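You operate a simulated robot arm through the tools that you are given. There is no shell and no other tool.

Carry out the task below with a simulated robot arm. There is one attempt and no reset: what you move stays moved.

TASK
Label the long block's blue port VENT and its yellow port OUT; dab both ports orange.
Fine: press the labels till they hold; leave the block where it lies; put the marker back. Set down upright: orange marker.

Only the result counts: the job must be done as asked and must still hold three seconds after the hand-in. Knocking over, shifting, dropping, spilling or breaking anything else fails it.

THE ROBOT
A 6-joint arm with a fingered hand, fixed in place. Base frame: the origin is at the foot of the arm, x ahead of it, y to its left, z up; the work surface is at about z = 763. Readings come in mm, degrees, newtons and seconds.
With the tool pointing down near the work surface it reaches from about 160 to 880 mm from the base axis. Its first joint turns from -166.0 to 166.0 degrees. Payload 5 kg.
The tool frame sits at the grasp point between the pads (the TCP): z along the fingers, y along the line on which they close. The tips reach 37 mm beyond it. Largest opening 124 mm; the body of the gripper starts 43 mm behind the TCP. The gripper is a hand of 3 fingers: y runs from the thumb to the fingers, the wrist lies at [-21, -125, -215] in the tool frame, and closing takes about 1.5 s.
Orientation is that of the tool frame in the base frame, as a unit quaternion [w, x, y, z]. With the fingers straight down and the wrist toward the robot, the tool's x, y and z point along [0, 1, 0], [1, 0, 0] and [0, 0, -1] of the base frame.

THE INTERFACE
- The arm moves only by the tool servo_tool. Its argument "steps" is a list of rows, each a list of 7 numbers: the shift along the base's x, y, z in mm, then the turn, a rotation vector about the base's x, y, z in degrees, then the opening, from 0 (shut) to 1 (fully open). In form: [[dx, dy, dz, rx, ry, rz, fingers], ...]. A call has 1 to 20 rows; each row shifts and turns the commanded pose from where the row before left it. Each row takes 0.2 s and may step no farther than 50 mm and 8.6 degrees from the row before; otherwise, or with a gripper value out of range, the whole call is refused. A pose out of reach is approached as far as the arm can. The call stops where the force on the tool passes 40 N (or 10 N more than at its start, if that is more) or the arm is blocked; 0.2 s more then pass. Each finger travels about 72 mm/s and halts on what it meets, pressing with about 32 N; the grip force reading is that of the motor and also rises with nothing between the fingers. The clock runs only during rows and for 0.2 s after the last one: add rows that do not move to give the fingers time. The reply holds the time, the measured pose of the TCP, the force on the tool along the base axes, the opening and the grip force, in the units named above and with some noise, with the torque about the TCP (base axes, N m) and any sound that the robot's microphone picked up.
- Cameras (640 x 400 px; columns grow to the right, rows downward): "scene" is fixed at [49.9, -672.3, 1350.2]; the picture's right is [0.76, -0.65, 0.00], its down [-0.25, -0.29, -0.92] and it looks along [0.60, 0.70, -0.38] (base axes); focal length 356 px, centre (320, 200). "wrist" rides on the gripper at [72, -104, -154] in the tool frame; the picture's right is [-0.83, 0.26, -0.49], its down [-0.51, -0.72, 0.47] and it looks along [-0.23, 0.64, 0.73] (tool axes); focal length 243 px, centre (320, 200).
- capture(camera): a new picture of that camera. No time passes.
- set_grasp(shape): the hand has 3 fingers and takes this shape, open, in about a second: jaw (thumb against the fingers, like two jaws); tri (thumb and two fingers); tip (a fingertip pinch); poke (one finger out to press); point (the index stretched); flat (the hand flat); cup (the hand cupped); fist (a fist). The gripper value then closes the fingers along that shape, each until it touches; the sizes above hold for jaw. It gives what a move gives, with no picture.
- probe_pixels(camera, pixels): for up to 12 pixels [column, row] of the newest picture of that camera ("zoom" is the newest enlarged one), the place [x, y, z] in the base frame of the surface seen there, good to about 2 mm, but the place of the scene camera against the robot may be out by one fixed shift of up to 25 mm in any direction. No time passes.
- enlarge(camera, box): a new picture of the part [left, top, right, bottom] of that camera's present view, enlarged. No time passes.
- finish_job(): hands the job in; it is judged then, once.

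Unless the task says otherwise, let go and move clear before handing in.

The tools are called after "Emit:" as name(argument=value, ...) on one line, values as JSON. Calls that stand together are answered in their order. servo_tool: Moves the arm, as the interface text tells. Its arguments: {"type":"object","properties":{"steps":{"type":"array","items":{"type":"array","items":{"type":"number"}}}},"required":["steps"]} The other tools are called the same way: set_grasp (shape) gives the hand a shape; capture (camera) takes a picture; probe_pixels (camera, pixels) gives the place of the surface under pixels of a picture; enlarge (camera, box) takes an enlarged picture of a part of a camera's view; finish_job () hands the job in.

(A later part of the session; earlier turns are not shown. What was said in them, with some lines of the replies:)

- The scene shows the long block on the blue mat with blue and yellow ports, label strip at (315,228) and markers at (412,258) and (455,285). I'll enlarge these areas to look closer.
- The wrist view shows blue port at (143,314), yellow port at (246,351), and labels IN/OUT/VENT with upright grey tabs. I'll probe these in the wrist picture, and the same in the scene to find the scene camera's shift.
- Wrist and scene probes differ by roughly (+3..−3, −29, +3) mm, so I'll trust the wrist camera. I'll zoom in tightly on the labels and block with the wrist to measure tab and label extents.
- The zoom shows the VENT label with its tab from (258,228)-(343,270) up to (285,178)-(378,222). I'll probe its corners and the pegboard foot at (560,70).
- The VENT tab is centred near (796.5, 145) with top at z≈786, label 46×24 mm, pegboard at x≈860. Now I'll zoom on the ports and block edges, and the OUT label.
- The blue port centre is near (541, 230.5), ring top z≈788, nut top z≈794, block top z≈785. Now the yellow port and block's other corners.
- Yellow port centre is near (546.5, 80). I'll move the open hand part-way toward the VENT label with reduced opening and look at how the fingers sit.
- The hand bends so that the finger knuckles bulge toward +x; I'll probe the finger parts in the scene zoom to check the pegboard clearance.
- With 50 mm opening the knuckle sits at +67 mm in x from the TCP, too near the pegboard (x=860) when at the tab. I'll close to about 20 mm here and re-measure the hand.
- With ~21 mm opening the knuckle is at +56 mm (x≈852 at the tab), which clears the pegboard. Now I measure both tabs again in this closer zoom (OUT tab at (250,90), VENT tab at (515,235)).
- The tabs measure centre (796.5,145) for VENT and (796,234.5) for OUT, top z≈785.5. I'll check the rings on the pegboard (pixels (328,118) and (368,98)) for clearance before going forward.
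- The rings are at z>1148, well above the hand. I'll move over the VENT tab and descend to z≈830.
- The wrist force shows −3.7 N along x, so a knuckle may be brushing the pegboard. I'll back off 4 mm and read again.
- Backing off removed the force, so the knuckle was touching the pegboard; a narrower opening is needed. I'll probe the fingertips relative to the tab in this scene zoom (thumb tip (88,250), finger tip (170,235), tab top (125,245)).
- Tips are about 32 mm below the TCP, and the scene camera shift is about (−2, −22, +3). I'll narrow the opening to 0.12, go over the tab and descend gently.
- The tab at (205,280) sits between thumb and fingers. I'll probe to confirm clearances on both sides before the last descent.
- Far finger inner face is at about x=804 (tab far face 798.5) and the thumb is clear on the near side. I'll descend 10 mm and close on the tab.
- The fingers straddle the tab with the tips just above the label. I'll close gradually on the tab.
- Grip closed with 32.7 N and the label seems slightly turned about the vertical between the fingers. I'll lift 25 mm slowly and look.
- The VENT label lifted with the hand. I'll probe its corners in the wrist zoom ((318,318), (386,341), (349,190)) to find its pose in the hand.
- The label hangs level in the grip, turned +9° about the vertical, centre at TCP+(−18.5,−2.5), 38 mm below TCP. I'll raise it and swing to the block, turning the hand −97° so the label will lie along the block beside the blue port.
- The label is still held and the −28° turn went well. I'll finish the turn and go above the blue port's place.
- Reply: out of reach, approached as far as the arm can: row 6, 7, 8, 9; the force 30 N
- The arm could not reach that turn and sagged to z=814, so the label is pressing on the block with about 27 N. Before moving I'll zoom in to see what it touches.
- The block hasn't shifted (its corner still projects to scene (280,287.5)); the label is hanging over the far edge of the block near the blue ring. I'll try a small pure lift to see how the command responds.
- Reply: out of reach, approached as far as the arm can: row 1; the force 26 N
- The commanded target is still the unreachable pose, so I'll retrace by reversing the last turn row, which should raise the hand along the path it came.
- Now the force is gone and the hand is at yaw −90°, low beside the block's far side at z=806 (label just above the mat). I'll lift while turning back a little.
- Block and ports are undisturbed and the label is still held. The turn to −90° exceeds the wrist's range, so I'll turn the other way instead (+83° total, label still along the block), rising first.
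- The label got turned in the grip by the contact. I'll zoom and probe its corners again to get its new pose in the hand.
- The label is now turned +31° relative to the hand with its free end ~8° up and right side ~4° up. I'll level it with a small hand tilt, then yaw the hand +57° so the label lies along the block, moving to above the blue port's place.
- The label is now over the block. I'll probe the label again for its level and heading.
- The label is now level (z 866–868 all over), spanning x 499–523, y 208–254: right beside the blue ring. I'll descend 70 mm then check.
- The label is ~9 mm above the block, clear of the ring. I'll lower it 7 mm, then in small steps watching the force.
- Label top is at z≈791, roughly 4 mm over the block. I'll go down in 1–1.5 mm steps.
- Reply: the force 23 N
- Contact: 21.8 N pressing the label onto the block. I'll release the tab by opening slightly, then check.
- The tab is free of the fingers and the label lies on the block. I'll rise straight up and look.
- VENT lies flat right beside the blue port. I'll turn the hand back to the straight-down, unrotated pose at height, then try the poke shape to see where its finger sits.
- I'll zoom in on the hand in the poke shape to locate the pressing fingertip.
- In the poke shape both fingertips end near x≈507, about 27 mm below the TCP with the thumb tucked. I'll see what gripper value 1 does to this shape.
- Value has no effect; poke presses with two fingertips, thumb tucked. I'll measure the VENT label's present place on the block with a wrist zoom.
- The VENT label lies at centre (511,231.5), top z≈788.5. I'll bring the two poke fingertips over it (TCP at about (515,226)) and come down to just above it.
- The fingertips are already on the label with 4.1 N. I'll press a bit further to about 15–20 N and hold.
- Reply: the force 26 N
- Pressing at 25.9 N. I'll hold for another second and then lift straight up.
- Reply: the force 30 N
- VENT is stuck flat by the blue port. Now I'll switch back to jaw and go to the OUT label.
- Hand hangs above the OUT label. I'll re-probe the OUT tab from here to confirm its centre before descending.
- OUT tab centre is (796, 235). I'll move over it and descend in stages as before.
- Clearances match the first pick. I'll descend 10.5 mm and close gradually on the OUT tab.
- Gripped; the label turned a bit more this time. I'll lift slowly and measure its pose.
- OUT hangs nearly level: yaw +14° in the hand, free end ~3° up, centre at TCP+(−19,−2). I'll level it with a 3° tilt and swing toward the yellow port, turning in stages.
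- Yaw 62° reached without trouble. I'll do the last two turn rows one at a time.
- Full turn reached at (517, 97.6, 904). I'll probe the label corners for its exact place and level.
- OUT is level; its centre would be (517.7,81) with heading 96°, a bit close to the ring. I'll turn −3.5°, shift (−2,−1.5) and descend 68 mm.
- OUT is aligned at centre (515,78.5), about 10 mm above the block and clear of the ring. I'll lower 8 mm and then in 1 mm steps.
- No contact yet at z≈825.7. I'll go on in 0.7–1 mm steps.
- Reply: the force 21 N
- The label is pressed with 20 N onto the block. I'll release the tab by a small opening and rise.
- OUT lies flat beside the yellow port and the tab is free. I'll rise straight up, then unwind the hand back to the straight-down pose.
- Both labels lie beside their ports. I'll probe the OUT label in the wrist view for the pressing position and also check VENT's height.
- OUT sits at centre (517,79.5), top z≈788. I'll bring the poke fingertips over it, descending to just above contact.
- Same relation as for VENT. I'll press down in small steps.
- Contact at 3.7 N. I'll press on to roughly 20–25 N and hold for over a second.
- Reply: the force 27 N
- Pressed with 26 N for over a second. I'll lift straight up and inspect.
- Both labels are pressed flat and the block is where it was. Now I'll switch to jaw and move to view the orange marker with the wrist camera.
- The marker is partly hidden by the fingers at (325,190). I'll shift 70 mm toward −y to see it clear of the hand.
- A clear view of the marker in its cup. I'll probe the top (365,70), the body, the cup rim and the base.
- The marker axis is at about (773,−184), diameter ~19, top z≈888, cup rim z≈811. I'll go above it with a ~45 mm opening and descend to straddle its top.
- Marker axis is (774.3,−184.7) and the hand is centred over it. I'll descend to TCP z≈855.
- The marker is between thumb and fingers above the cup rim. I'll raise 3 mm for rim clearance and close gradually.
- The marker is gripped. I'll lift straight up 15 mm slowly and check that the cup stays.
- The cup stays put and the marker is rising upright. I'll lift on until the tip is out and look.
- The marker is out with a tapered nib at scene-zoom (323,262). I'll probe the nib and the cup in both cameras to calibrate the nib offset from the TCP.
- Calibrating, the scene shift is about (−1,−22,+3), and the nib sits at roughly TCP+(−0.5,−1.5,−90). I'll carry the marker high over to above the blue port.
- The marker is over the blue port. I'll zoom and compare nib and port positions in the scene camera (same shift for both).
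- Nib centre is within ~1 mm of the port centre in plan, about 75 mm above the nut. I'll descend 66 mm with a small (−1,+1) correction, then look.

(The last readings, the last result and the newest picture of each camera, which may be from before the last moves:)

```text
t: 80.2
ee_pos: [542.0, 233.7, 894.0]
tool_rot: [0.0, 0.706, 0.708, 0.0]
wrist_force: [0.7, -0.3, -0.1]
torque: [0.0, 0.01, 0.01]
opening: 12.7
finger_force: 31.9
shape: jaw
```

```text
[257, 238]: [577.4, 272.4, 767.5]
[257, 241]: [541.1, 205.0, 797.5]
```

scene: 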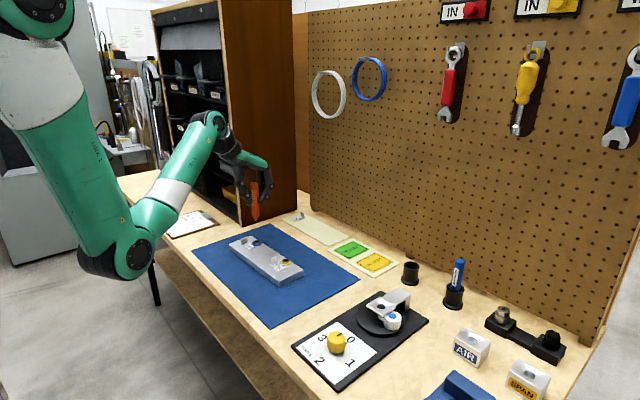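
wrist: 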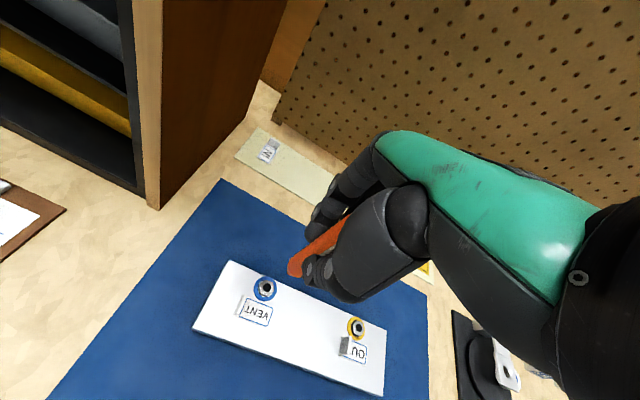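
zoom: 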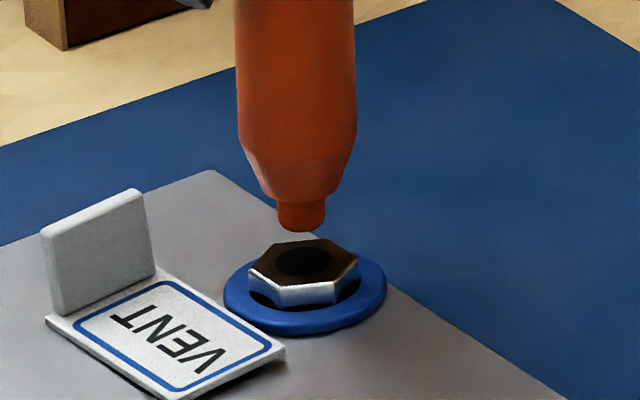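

Emit:
probe_pixels(camera="zoom", pixels=[[301, 225], [280, 218], [322, 218], [301, 205], [303, 262], [265, 268], [345, 262], [310, 243], [300, 282], [295, 130]])

```text
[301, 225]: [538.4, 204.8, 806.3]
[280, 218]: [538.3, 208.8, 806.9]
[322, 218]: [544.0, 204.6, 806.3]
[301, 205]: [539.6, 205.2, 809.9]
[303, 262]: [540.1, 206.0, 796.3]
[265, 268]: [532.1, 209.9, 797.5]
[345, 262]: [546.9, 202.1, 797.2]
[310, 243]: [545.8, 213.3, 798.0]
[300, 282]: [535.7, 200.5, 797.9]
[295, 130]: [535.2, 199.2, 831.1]
```

Nib centre is within ~1.3 mm of the nut's hole, 8 mm above it. I'll lower 6 mm, then in 1 mm steps watching the force.

Emit:
servo_tool(steps=[[-0.5, -0.5, -3, 0, 0, 0, 0.0], [-0.3, -0.3, -3, 0, 0, 0, 0.0], [0, 0, 0, 0, 0, 0, 0.0]])

Emit:
servo_tool(steps=[[0, 0, -1.2, 0, 0, 0, 0.0], [0, 0, 0, 0, 0, 0, 0.0]])

Emit:
servo_tool(steps=[[0, 0, -1, 0, 0, 0, 0.0], [0, 0, 0, 0, 0, 0, 0.0]])

Emit:
enlarge(camera="scene", box=[246, 225, 270, 250])

```text
t: 81.0
ee_pos: [541.8, 232.7, 888.6]
tool_rot: [0.0, 0.706, 0.708, 0.0]
wrist_force: [0.1, 1.2, -1.7]
torque: [-0.01, 0.04, -0.02]
opening: 12.6
finger_force: 32.0
shape: jaw
```

```text
t: 81.6
ee_pos: [540.9, 232.2, 886.6]
tool_rot: [0.001, 0.707, 0.708, 0.0]
wrist_force: [0.0, 0.0, -0.4]
torque: [0.05, -0.03, 0.01]
opening: 12.8
finger_force: 32.4
shape: jaw
```

```text
t: 82.2
ee_pos: [540.1, 232.3, 886.6]
tool_rot: [0.0, 0.707, 0.708, 0.001]
wrist_force: [-0.5, 0.1, 1.9]
torque: [-0.02, -0.04, 0.01]
opening: 12.6
finger_force: 31.6
shape: jaw
```

```text
16.00 times, centred on (258, 238) of scene
```

zoom: 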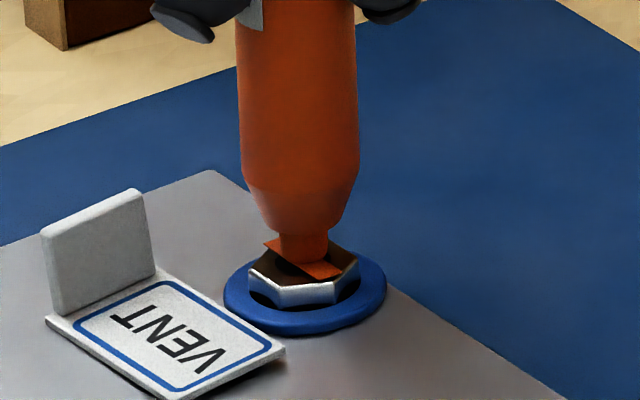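

An orange mark has already appeared on the blue port's nut at (300,262). I'll press a hair more for a sure dab, then lift.

Emit:
servo_tool(steps=[[0, 0, -0.7, 0, 0, 0, 0.0], [0, 0, 0, 0, 0, 0, 0.0], [0, 0, 0, 0, 0, 0, 0.0], [0, 0, 0, 0, 0, 0, 0.0]])

Emit:
servo_tool(steps=[[0, 0, 3, 0, 0, 0, 0.0], [0, 0, 12, 0, 0, 0, 0.0], [0, 0, 25, 0, 0, 0, 0.0], [0, 0, 20, 0, 0, 0, 0.0], [0, 0, 0, 0, 0, 0, 0.0]])

Emit:
enlarge(camera="scene", box=[246, 225, 270, 250])

Emit:
capture(camera="wrist")

Emit:
enlarge(camera="wrist", box=[220, 240, 320, 320])

```text
t: 83.2
ee_pos: [541.3, 233.4, 886.3]
tool_rot: [0.0, 0.706, 0.708, 0.002]
wrist_force: [-0.6, 0.2, 12.2]
torque: [-0.04, 0.0, 0.0]
opening: 12.9
finger_force: 31.6
shape: jaw
```

```text
t: 84.4
ee_pos: [541.4, 232.5, 943.7]
tool_rot: [0.0, 0.706, 0.708, 0.0]
wrist_force: [-0.1, -1.4, -0.4]
torque: [0.01, 0.0, 0.01]
opening: 12.9
finger_force: 31.8
shape: jaw
```

```text
16.00 times, centred on (258, 238) of scene
```

zoom: 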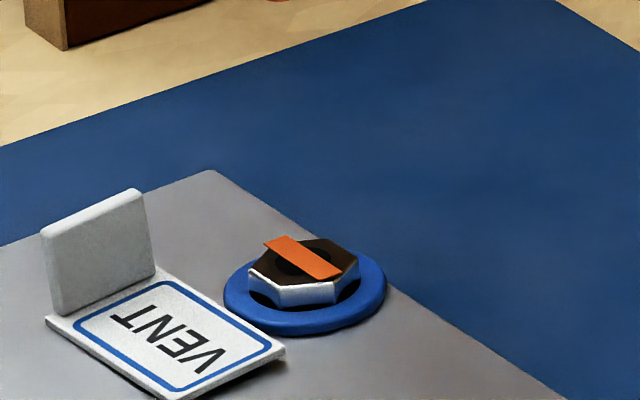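

```text
taken
```

wrist: 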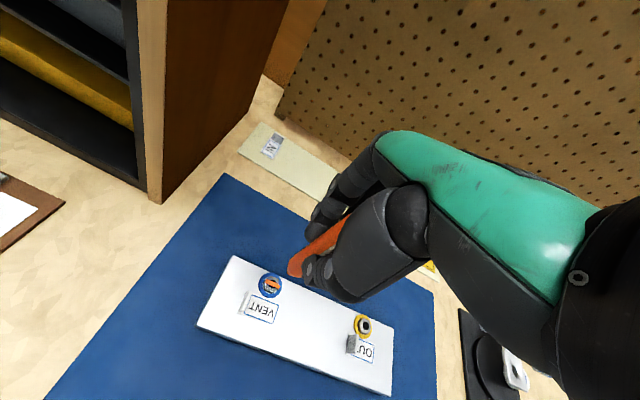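

```text
5.00 times, centred on (270, 280) of wrist
```

zoom: 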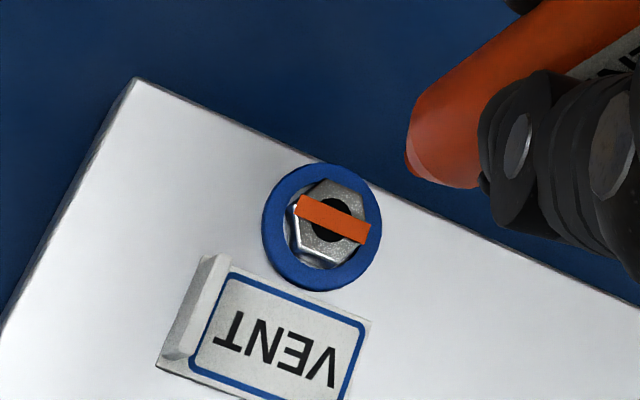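

The blue port is dabbed (orange stripe across the nut). Now I'll move over to the yellow port.

Emit:
servo_tool(steps=[[1, -37.75, 0, 0, 0, 0, 0.0], [1, -37.75, 0, 0, 0, 0, 0.0], [1, -37.75, 0, 0, 0, 0, 0.0], [1, -37.75, 0, 0, 0, 0, 0.0], [0, 0, -20, 0, 0, 0, 0.0], [0, 0, -22, 0, 0, 0, 0.0], [0, 0, 0, 0, 0, 0, 0.0]])

Emit:
enlarge(camera="scene", box=[274, 240, 302, 272])

Emit:
probe_pixels(camera="zoom", pixels=[[320, 200]])

```text
t: 86.0
ee_pos: [545.1, 83.5, 904.6]
tool_rot: [-0.001, 0.706, 0.708, 0.002]
wrist_force: [0.0, -0.6, -0.7]
torque: [-0.01, 0.0, -0.01]
opening: 12.7
finger_force: 31.6
shape: jaw
```

```text
12.50 times, centred on (288, 256) of scene
```

zoom: 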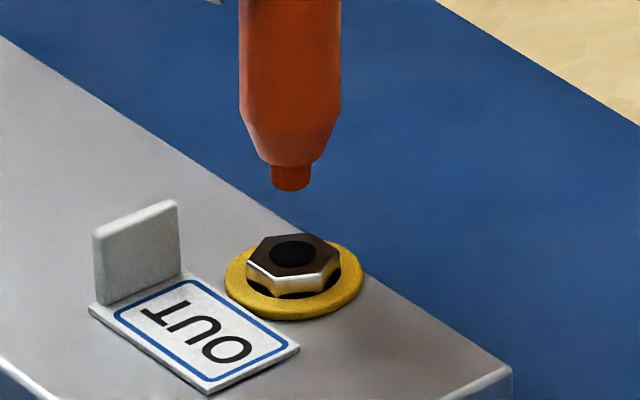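

```text
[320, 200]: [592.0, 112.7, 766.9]
```

Emit:
probe_pixels(camera="zoom", pixels=[[290, 182], [275, 178], [306, 178], [292, 254], [295, 236], [290, 272], [258, 258], [335, 255], [240, 275], [355, 270]])

```text
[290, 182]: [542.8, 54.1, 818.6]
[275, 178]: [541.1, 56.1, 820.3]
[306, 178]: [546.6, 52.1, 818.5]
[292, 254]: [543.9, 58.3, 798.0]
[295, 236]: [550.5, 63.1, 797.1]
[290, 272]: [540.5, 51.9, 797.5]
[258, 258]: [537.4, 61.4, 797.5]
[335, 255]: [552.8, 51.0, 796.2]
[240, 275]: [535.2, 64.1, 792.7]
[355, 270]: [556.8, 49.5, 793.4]
```

Nib is centred over the yellow port's nut, 20 mm above. I'll lower 17 mm, then in small steps.

Emit:
servo_tool(steps=[[0, 0, -8, 0, 0, 0, 0.0], [0, 0, -6, 0, 0, 0, 0.0], [0, 0, -3, 0, 0, 0, 0.0], [0, 0, 0, 0, 0, 0, 0.0]])

Emit:
servo_tool(steps=[[0, 0, -1.2, 0, 0, 0, 0.0], [0, 0, 0, 0, 0, 0, 0.0]])

Emit:
servo_tool(steps=[[0, 0, -1, 0, 0, 0, 0.0], [0, 0, 0, 0, 0, 0, 0.0]])

Emit:
enlarge(camera="scene", box=[274, 240, 302, 272])

```text
t: 87.0
ee_pos: [544.3, 81.8, 886.4]
tool_rot: [0.0, 0.707, 0.708, 0.001]
wrist_force: [0.2, 0.0, 0.2]
torque: [0.01, 0.02, 0.01]
opening: 13.2
finger_force: 32.1
shape: jaw
```

```text
t: 87.6
ee_pos: [544.3, 80.6, 885.1]
tool_rot: [0.0, 0.706, 0.708, 0.001]
wrist_force: [-0.4, 0.1, 9.0]
torque: [0.0, 0.01, 0.0]
opening: 13.2
finger_force: 32.5
shape: jaw
```

```text
t: 88.2
ee_pos: [546.4, 80.4, 885.0]
tool_rot: [0.001, 0.706, 0.708, 0.0]
wrist_force: [-1.8, -0.8, 18.8]
torque: [-0.02, 0.09, 0.0]
opening: 13.5
finger_force: 32.0
shape: jaw
```

```text
12.50 times, centred on (288, 256) of scene
```

zoom: 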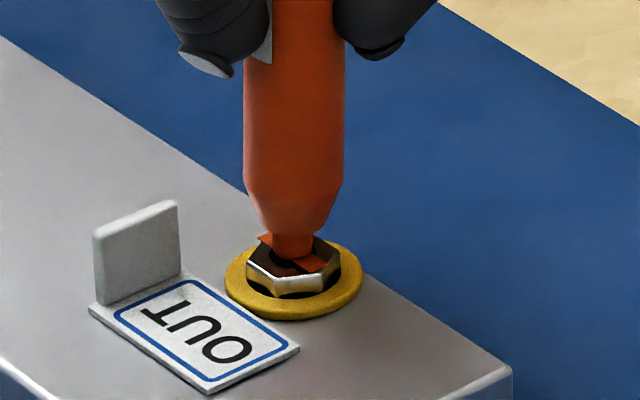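

The yellow port now shows orange too at (300,258), with 18.8 N contact. I'll lift straight up and check both.

Emit:
servo_tool(steps=[[0, 0, 2, 0, 0, 0, 0.0], [0, 0, 8, 0, 0, 0, 0.0], [0, 0, 20, 0, 0, 0, 0.0], [0, 0, 25, 0, 0, 0, 0.0], [0, 0, 22, 0, 0, 0, 0.0], [0, 0, 0, 0, 0, 0, 0.0]])

Emit:
enlarge(camera="scene", box=[225, 180, 321, 300])

Emit:
capture(camera="wrist")

Emit:
enlarge(camera="wrist", box=[140, 160, 360, 320])

```text
t: 89.6
ee_pos: [544.0, 82.5, 960.4]
tool_rot: [-0.001, 0.706, 0.708, 0.0]
wrist_force: [0.1, 0.0, -0.7]
torque: [-0.02, 0.01, -0.05]
opening: 13.4
finger_force: 32.0
shape: jaw
```

```text
3.33 times, centred on (273, 240) of scene
```

zoom: 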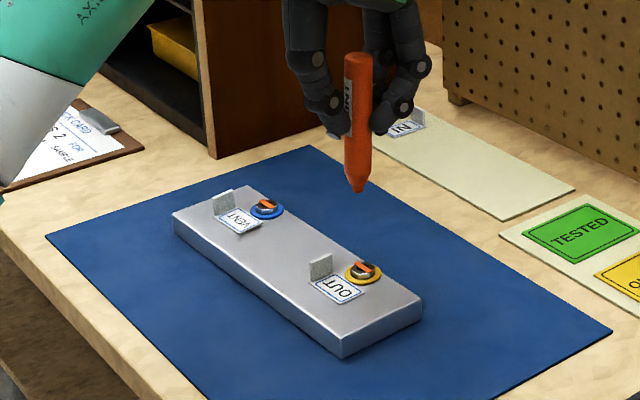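

```text
taken
```

wrist: 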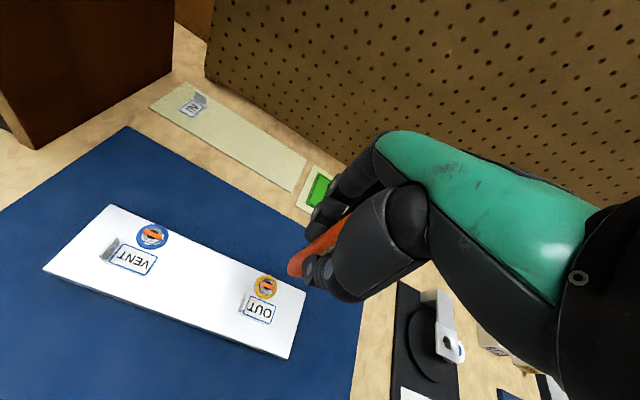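

```text
2.50 times, centred on (250, 240) of wrist
```

zoom: 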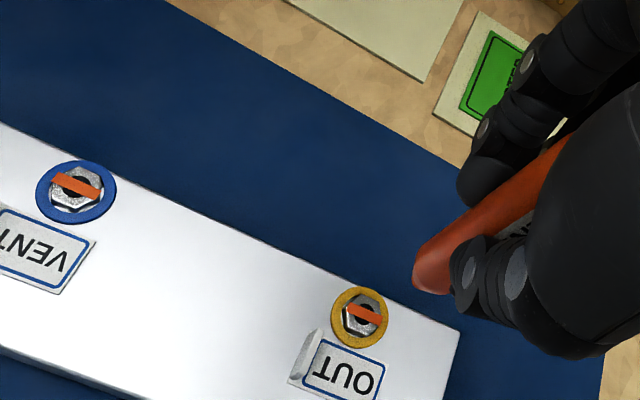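

Both ports carry orange marks, labels are in place, and the block hasn't moved. I'll carry the marker back above its cup.

Emit:
servo_tool(steps=[[28.7, -33.3, 0, 0, 0, 0, 0.0], [28.7, -33.3, 0, 0, 0, 0, 0.0], [28.7, -33.3, 0, 0, 0, 0, 0.0], [28.7, -33.3, 0, 0, 0, 0, 0.0], [28.7, -33.3, 0, 0, 0, 0, 0.0], [28.7, -33.3, 0, 0, 0, 0, 0.0], [28.7, -33.3, 0, 0, 0, 0, 0.0], [28.7, -33.3, 0, 0, 0, 0, 0.0], [0, 0, 0, 0, 0, 0, 0.0]])

Emit:
enlarge(camera="scene", box=[396, 215, 436, 285])

Emit:
probe_pixels(camera="zoom", pixels=[[320, 200]])

```text
t: 91.6
ee_pos: [774.7, -184.1, 958.4]
tool_rot: [0.0, 0.706, 0.708, 0.001]
wrist_force: [-0.4, -0.1, -0.3]
torque: [-0.01, 0.0, -0.02]
opening: 13.3
finger_force: 31.8
shape: jaw
```

```text
5.71 times, centred on (416, 250) of scene
```

zoom: 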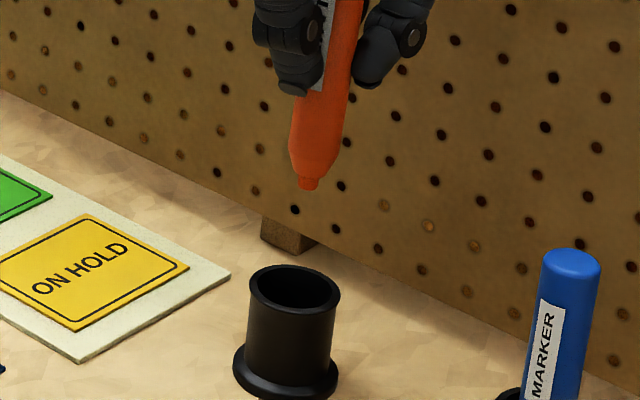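

```text
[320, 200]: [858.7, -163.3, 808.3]
```

Emit:
probe_pixels(camera="zoom", pixels=[[308, 183], [307, 188], [320, 130], [335, 60], [252, 290], [338, 305], [295, 265], [290, 310], [318, 270], [265, 302], [330, 285], [258, 275]])

Emit:
capture(camera="wrist")

Emit:
enlarge(camera="wrist", box=[230, 230, 330, 320])

```text
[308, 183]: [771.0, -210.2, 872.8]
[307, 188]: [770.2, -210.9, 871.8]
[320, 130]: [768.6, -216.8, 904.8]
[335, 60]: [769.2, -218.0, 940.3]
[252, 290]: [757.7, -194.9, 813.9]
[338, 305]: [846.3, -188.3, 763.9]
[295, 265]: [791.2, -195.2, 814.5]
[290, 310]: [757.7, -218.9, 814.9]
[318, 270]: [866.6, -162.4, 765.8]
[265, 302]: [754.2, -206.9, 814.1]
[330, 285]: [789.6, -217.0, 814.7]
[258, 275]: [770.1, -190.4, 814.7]
```

```text
taken
```

wrist: 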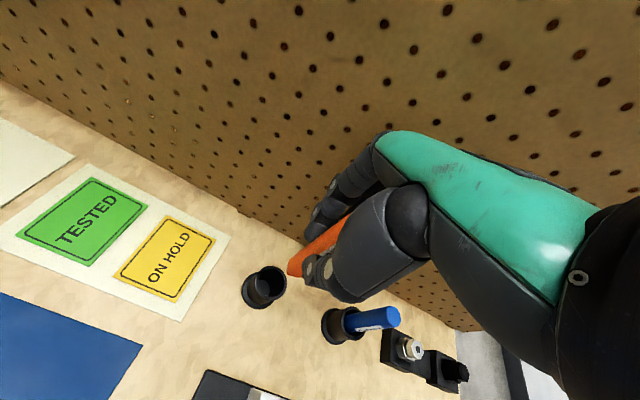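

```text
4.44 times, centred on (280, 275) of wrist
```

zoom: 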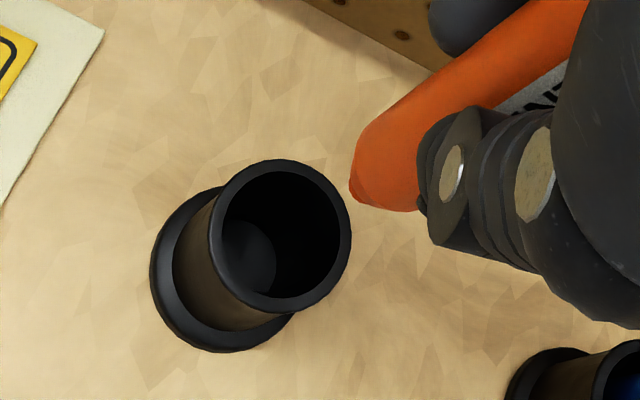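

The marker leans about 5° (top toward image right) in the grip, while its nib is centred over the cup. I'll tilt the hand 5° the other way about a horizontal axis, compensating the nib shift, and check.

Emit:
servo_tool(steps=[[-3.3, 2.9, 0, -1.6, -1.9, 0, 0.0], [-3.3, 2.9, 0, -1.6, -1.9, 0, 0.0], [0, 0, 0, 0, 0, 0, 0.0]])

Emit:
enlarge(camera="scene", box=[396, 215, 436, 285])

Emit:
probe_pixels(camera="zoom", pixels=[[303, 183], [302, 188], [310, 130], [320, 60], [265, 302], [295, 265], [290, 310], [330, 285]])

```text
t: 92.4
ee_pos: [768.1, -180.7, 961.6]
tool_rot: [0.043, 0.706, 0.707, 0.004]
wrist_force: [-0.2, 0.0, -0.9]
torque: [-0.03, 0.02, 0.01]
opening: 13.3
finger_force: 32.1
shape: jaw
```

```text
5.71 times, centred on (416, 250) of scene
```

zoom: 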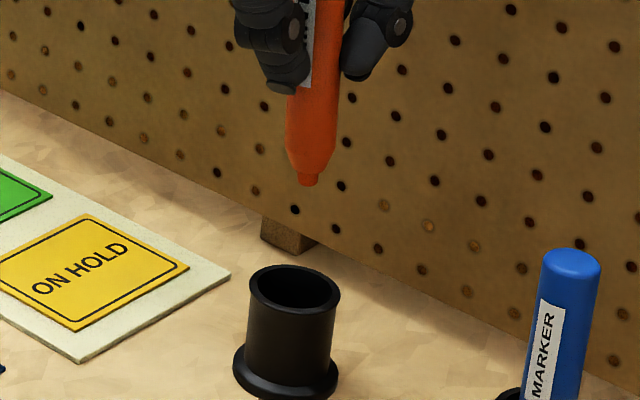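

```text
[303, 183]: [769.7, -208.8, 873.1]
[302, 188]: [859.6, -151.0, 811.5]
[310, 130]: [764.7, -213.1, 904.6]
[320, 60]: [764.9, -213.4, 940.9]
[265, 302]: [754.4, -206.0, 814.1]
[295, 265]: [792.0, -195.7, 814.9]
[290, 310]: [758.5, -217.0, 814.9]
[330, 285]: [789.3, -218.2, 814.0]
```

The marker is now nearly vertical with the nib over the cup centre. I'll descend 50 mm so the nib is just above the rim, and check.

Emit:
servo_tool(steps=[[0, 0, -20, 0, 0, 0, 0.0], [0, 0, -20, 0, 0, 0, 0.0], [0, 0, -10, 0, 0, 0, 0.0], [0, 0, 0, 0, 0, 0, 0.0]])

Emit:
enlarge(camera="scene", box=[396, 235, 428, 285])

Emit:
enlarge(camera="wrist", box=[240, 220, 340, 310])

```text
t: 93.4
ee_pos: [768.3, -179.7, 909.7]
tool_rot: [0.043, 0.706, 0.707, 0.005]
wrist_force: [0.2, -0.1, -1.2]
torque: [0.01, 0.0, -0.03]
opening: 13.4
finger_force: 31.8
shape: jaw
```

```text
8.00 times, centred on (412, 260) of scene
```

zoom: 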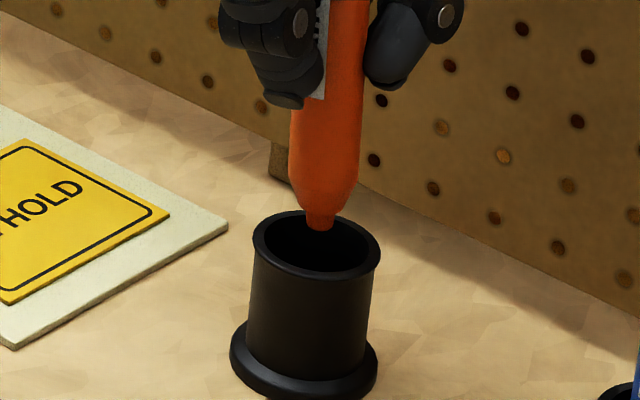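

```text
4.44 times, centred on (290, 265) of wrist
```

zoom: 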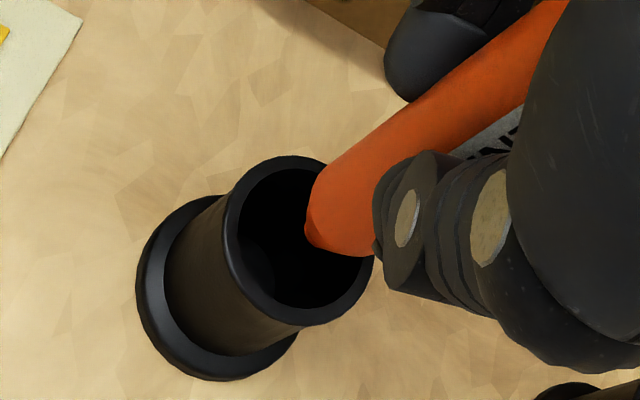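

The nib is over the middle of the opening. I'll lower 40 mm into the cup, watching the force.

Emit:
servo_tool(steps=[[0, 0, -8, 0, 0, 0, 0.0], [0, 0, -8, 0, 0, 0, 0.0], [0, 0, -8, 0, 0, 0, 0.0], [0, 0, -8, 0, 0, 0, 0.0], [0, 0, -6, 0, 0, 0, 0.0], [0, 0, 0, 0, 0, 0, 0.0]])

Emit:
enlarge(camera="scene", box=[396, 235, 428, 285])

Emit:
enlarge(camera="wrist", box=[240, 200, 340, 310])

```text
t: 94.8
ee_pos: [767.4, -178.9, 871.8]
tool_rot: [0.043, 0.706, 0.707, 0.003]
wrist_force: [0.1, -0.5, 0.0]
torque: [0.01, 0.01, 0.01]
opening: 13.1
finger_force: 31.9
shape: jaw
```

```text
8.00 times, centred on (412, 260) of scene
```

zoom: 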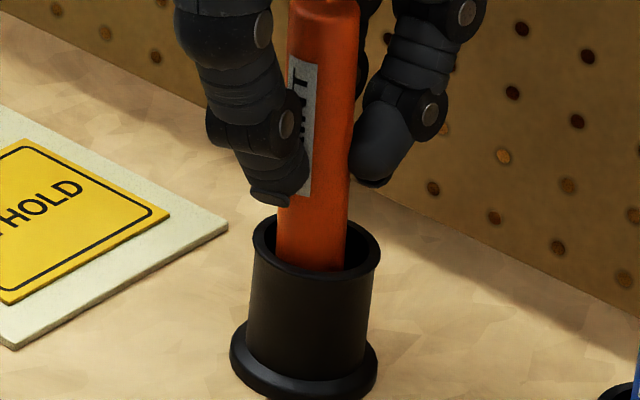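

```text
3.64 times, centred on (290, 255) of wrist
```

zoom: 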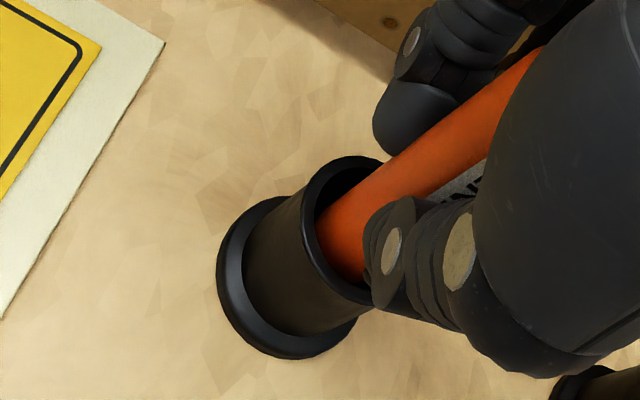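

The marker is well inside, no contact. I'll go down another 6 mm, then in 1.5 mm steps until it touches the floor.

Emit:
servo_tool(steps=[[0, 0, -3, 0, 0, 0, 0.0], [0, 0, -3, 0, 0, 0, 0.0], [0, 0, 0, 0, 0, 0, 0.0]])

Emit:
servo_tool(steps=[[0, 0, -1.5, 0, 0, 0, 0.0], [0, 0, 0, 0, 0, 0, 0.0]])

Emit:
servo_tool(steps=[[0, 0, -1.5, 0, 0, 0, 0.0], [0, 0, 0, 0, 0, 0, 0.0]])

```text
t: 95.6
ee_pos: [766.9, -179.8, 865.7]
tool_rot: [0.043, 0.706, 0.707, 0.005]
wrist_force: [0.1, 0.2, 0.7]
torque: [-0.03, 0.01, 0.01]
opening: 13.3
finger_force: 32.0
shape: jaw
```

```text
t: 96.2
ee_pos: [768.4, -178.2, 866.1]
tool_rot: [0.044, 0.706, 0.707, 0.004]
wrist_force: [0.4, 0.3, -0.6]
torque: [0.0, -0.01, -0.01]
opening: 13.3
finger_force: 31.8
shape: jaw
```

```text
t: 96.8
ee_pos: [768.1, -179.0, 864.1]
tool_rot: [0.043, 0.706, 0.707, 0.003]
wrist_force: [-0.2, -0.9, 0.5]
torque: [0.01, -0.01, 0.0]
opening: 13.5
finger_force: 32.6
shape: jaw
```

Emit:
servo_tool(steps=[[0, 0, -1.5, 0, 0, 0, 0.0], [0, 0, 0, 0, 0, 0, 0.0]])

Emit:
servo_tool(steps=[[0, 0, -1.2, 0, 0, 0, 0.0], [0, 0, 0, 0, 0, 0, 0.0]])

Emit:
enlarge(camera="scene", box=[392, 205, 432, 285])

```text
t: 97.4
ee_pos: [768.4, -179.3, 863.0]
tool_rot: [0.043, 0.706, 0.707, 0.004]
wrist_force: [-0.3, 0.8, -0.4]
torque: [-0.03, 0.02, 0.03]
opening: 13.2
finger_force: 31.9
shape: jaw
```

```text
t: 98.0
ee_pos: [767.9, -178.5, 861.8]
tool_rot: [0.044, 0.705, 0.707, 0.003]
wrist_force: [-0.1, -0.1, 0.8]
torque: [0.02, 0.0, 0.0]
opening: 13.4
finger_force: 32.0
shape: jaw
```

```text
5.00 times, centred on (412, 245) of scene
```

zoom: 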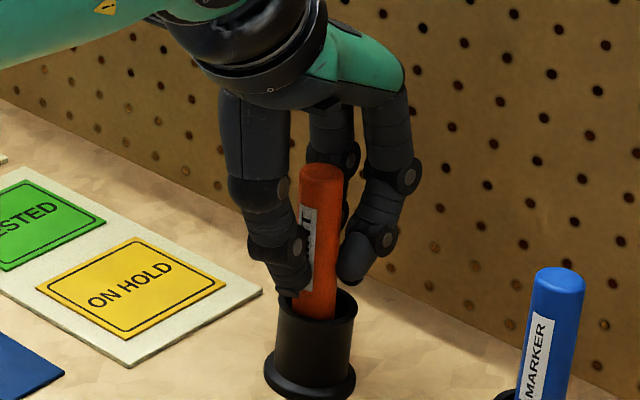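

The marker stands upright in the cup. I'll probe its top (320,175) against its original resting height (scene ≈891) to know the remaining gap.

Emit:
probe_pixels(camera="zoom", pixels=[[320, 172], [325, 168], [315, 176], [310, 290], [285, 300], [355, 310]])

```text
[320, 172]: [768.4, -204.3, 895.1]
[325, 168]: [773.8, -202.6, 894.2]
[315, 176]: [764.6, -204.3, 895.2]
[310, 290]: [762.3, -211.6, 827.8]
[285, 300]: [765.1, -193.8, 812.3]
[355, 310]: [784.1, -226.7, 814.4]
```

About 3 mm remain. I'll go on down in 1 mm steps until contact.

Emit:
servo_tool(steps=[[0, 0, -1.2, 0, 0, 0, 0.0], [0, 0, 0, 0, 0, 0, 0.0]])

Emit:
servo_tool(steps=[[0, 0, -1, 0, 0, 0, 0.0], [0, 0, 0, 0, 0, 0, 0.0]])

Emit:
servo_tool(steps=[[0, 0, -0.8, 0, 0, 0, 0.0], [0, 0, 0, 0, 0, 0, 0.0]])

```text
t: 98.6
ee_pos: [769.0, -179.4, 859.5]
tool_rot: [0.043, 0.706, 0.707, 0.004]
wrist_force: [0.5, -0.6, -1.1]
torque: [-0.01, 0.0, -0.01]
opening: 13.3
finger_force: 32.1
shape: jaw
```

```text
t: 99.2
ee_pos: [768.9, -179.0, 859.3]
tool_rot: [0.043, 0.706, 0.707, 0.003]
wrist_force: [-0.5, 0.4, -0.4]
torque: [-0.02, 0.02, 0.01]
opening: 13.2
finger_force: 31.6
shape: jaw
```

```text
t: 99.8
ee_pos: [768.4, -178.2, 859.4]
tool_rot: [0.043, 0.706, 0.707, 0.003]
wrist_force: [0.1, -0.5, 3.0]
torque: [-0.01, 0.04, 0.01]
opening: 13.2
finger_force: 31.8
shape: jaw
```

Touching the cup floor with 3 N. I'll open the fingers gradually to release.

Emit:
servo_tool(steps=[[0, 0, 0, 0, 0, 0, 0.12], [0, 0, 0, 0, 0, 0, 0.15], [0, 0, 0, 0, 0, 0, 0.18], [0, 0, 0, 0, 0, 0, 0.22], [0, 0, 0, 0, 0, 0, 0.28], [0, 0, 0, 0, 0, 0, 0.34], [0, 0, 0, 0, 0, 0, 0.4], [0, 0, 0, 0, 0, 0, 0.4]])

Emit:
enlarge(camera="scene", box=[392, 205, 432, 285])

Emit:
enlarge(camera="wrist", box=[240, 180, 360, 310])

```text
t: 101.6
ee_pos: [767.3, -178.8, 859.3]
tool_rot: [0.043, 0.706, 0.707, 0.004]
wrist_force: [0.1, 0.7, 0.5]
torque: [0.0, -0.02, -0.01]
opening: 49.0
finger_force: 0.0
shape: jaw
```

```text
5.00 times, centred on (412, 245) of scene
```

zoom: 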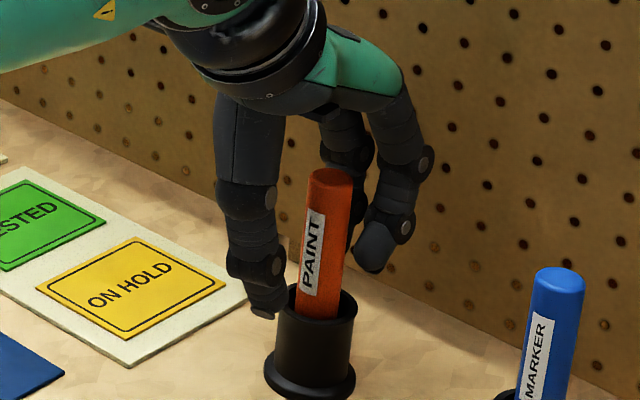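

```text
3.08 times, centred on (300, 245) of wrist
```

zoom: 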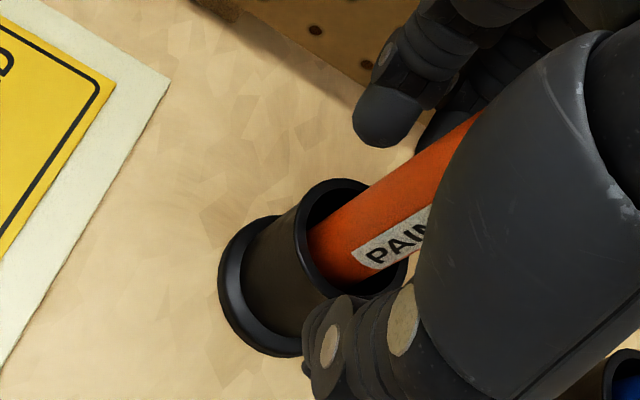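

The marker stands upright in its cup, released. I'll rise straight up clear of it.

Emit:
servo_tool(steps=[[0, 0, 10, 0, 0, 0, 0.4], [0, 0, 20, 0, 0, 0, 0.4], [0, 0, 25, 0, 0, 0, 0.4], [0, 0, 30, 0, 0, 0, 0.4], [0, 0, 20, 0, 0, 0, 0.4], [0, 0, 0, 1.6, 1.9, 0, 0.4], [-20, 20, 0, 1.6, 1.9, 0, 0.4], [-30, 30, 0, 0, 0, 0, 0.4], [-30, 30, 0, 0, 0, 0, 0.4], [0, 0, 0, 0, 0, 0, 0.4]])

Emit:
capture(camera="scene")

Emit:
enlarge(camera="scene", box=[380, 220, 480, 310])

Emit:
enlarge(camera="scene", box=[225, 210, 321, 300])

```text
t: 103.8
ee_pos: [686.8, -99.5, 964.3]
tool_rot: [0.0, 0.707, 0.707, 0.0]
wrist_force: [0.5, 0.1, -0.3]
torque: [0.01, -0.04, 0.01]
opening: 49.6
finger_force: 0.1
shape: jaw
```

```text
taken
```

scene: 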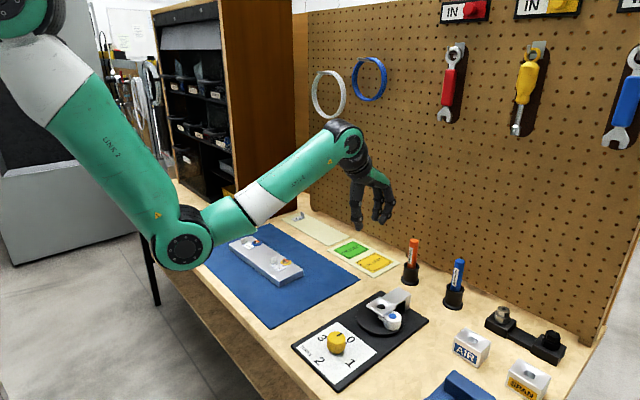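

```text
4.44 times, centred on (430, 265) of scene
```

zoom: 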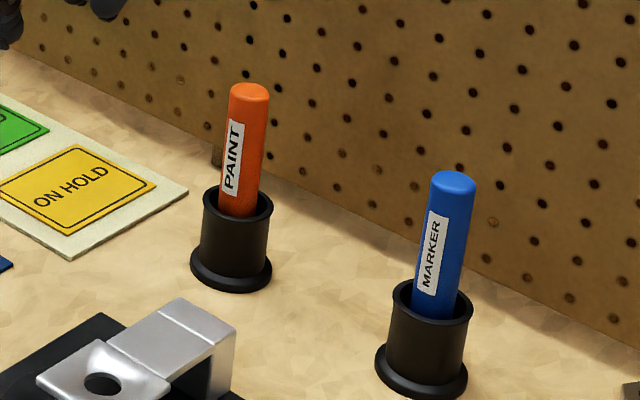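

```text
4.44 times, centred on (273, 255) of scene
```

zoom: 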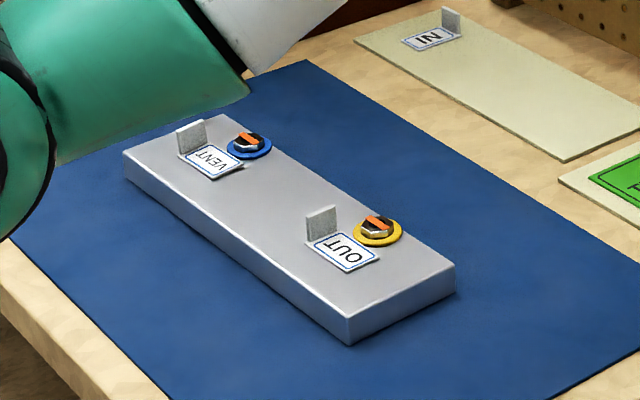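

Marker stands upright in its cup, block and labels look right. I'll zoom in closely on both labels to check they lie flat.

Emit:
enlarge(camera="scene", box=[238, 230, 266, 254])

Emit:
enlarge(camera="scene", box=[266, 248, 298, 274])

Emit:
capture(camera="wrist")

```text
16.00 times, centred on (252, 242) of scene
```

zoom: 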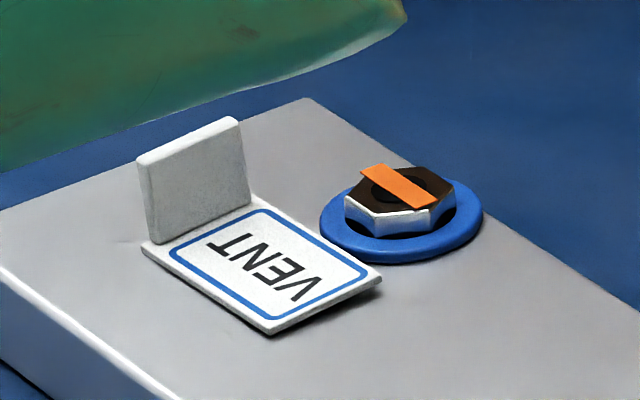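

```text
15.38 times, centred on (282, 261) of scene
```

zoom: 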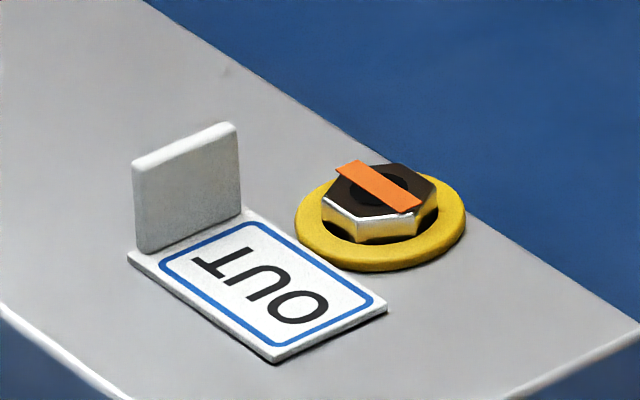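

```text
taken
```

wrist: 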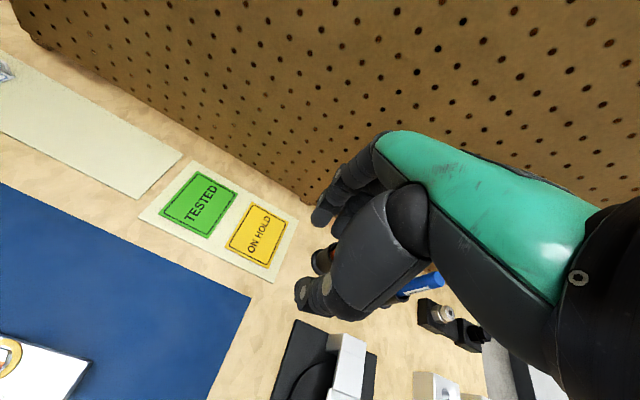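

Both labels sit by their ports with orange stripes on the nuts; VENT's free end shows a tiny shadow. I'll move the hand to a clear, high spot and take a wrist view of the block to measure label heights.

Emit:
servo_tool(steps=[[-20, 40, 5, 0, 0, 0, 0.4], [-20, 40, 5, 0, 0, 0, 0.4], [-20, 40, 0, 0, 0, 0, 0.4], [-20, 40, 0, 0, 0, 0, 0.4], [-10, 30, 0, 0, 0, 0, 0.4], [0, 0, 0, 0, 0, 0, 0.4]])

Emit:
capture(camera="wrist")

Emit:
enlarge(camera="wrist", box=[100, 240, 300, 380])

```text
t: 105.2
ee_pos: [598.4, 91.5, 973.8]
tool_rot: [-0.002, 0.707, 0.708, 0.001]
wrist_force: [0.8, 0.3, 0.1]
torque: [-0.03, 0.03, 0.0]
opening: 49.4
finger_force: 0.1
shape: jaw
```

```text
taken
```

wrist: 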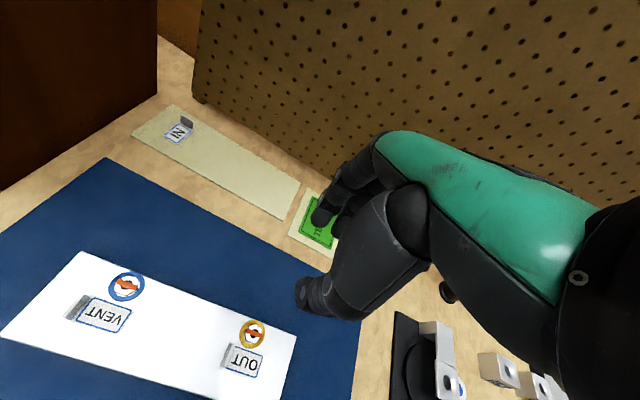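

```text
2.86 times, centred on (200, 310) of wrist
```

zoom: 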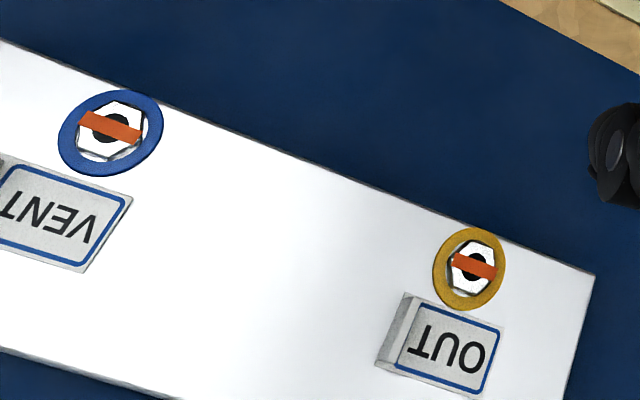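

Emit:
enlarge(camera="wrist", box=[62, 262, 150, 338])

Emit:
probe_pixels(camera="zoom", pixels=[[130, 290], [450, 380], [520, 260], [250, 190], [330, 290], [470, 330], [480, 100], [400, 340], [540, 330], [500, 265], [455, 365]])

Emit:
probe_pixels(camera="wrist", pixels=[[81, 252], [296, 335], [2, 333], [126, 287], [252, 334]])

```text
5.26 times, centred on (106, 300) of wrist
```

zoom: 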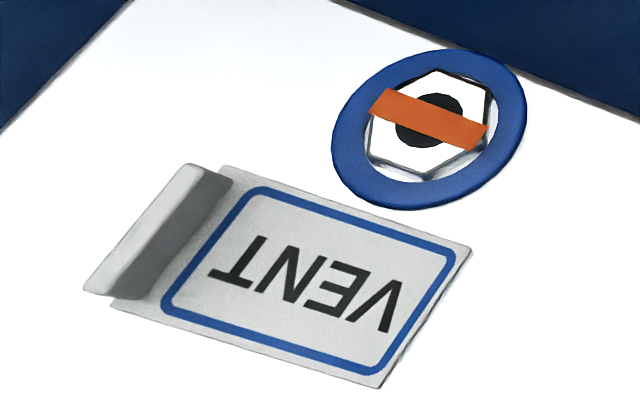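

```text
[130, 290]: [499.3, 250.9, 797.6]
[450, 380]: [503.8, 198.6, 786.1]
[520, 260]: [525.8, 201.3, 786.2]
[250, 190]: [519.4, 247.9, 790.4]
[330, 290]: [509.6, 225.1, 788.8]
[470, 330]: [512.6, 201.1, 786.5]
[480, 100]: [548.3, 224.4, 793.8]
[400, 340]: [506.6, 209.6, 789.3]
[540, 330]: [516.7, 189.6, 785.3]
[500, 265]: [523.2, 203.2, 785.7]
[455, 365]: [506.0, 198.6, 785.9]
```

```text
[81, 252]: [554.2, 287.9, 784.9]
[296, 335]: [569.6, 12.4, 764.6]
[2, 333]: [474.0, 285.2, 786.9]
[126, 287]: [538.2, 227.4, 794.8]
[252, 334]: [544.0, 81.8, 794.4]
```

Both labels read flat (tops z≈789–790 over a 785–786 block), both nuts carry orange, the block corner is still at (554,288), the marker stands upright in its cup, and the hand is empty and clear. I'm handing the job in.

Emit:
finish_job()

```text
The job is handed in.
```

The job is handed in; I have had no verdict back on it. My last pictures and readings showed this:

- **Labels:** VENT lies beside the blue port and OUT beside the yellow port. I pressed each with about 26–29 N for over a second. VENT's free end shows a slight shadow in the scene view, but probes across it read flat to within about 2 mm.
- **Label direction:** both labels run along the block with their text reading away from the robot, so they look upside down from its side. The wrist could not reach the other orientation.
- **Ports:** both nuts have a visible orange stripe across them.
- **Marker:** the orange marker is back in its cup, standing upright and released.
- **Block:** its corner reads within about 1.5 mm of where it started. On the first swing the arm went out of reach and sagged, pressing the VENT label onto the block's edge with about 27 N. I backed it off, and I saw no shift of the block or ports afterwards.

The hand also brushed the pegboard lightly, under 4 N, while I picked up the VENT label. Nothing there moved, and the hand is now empty and clear of everything.
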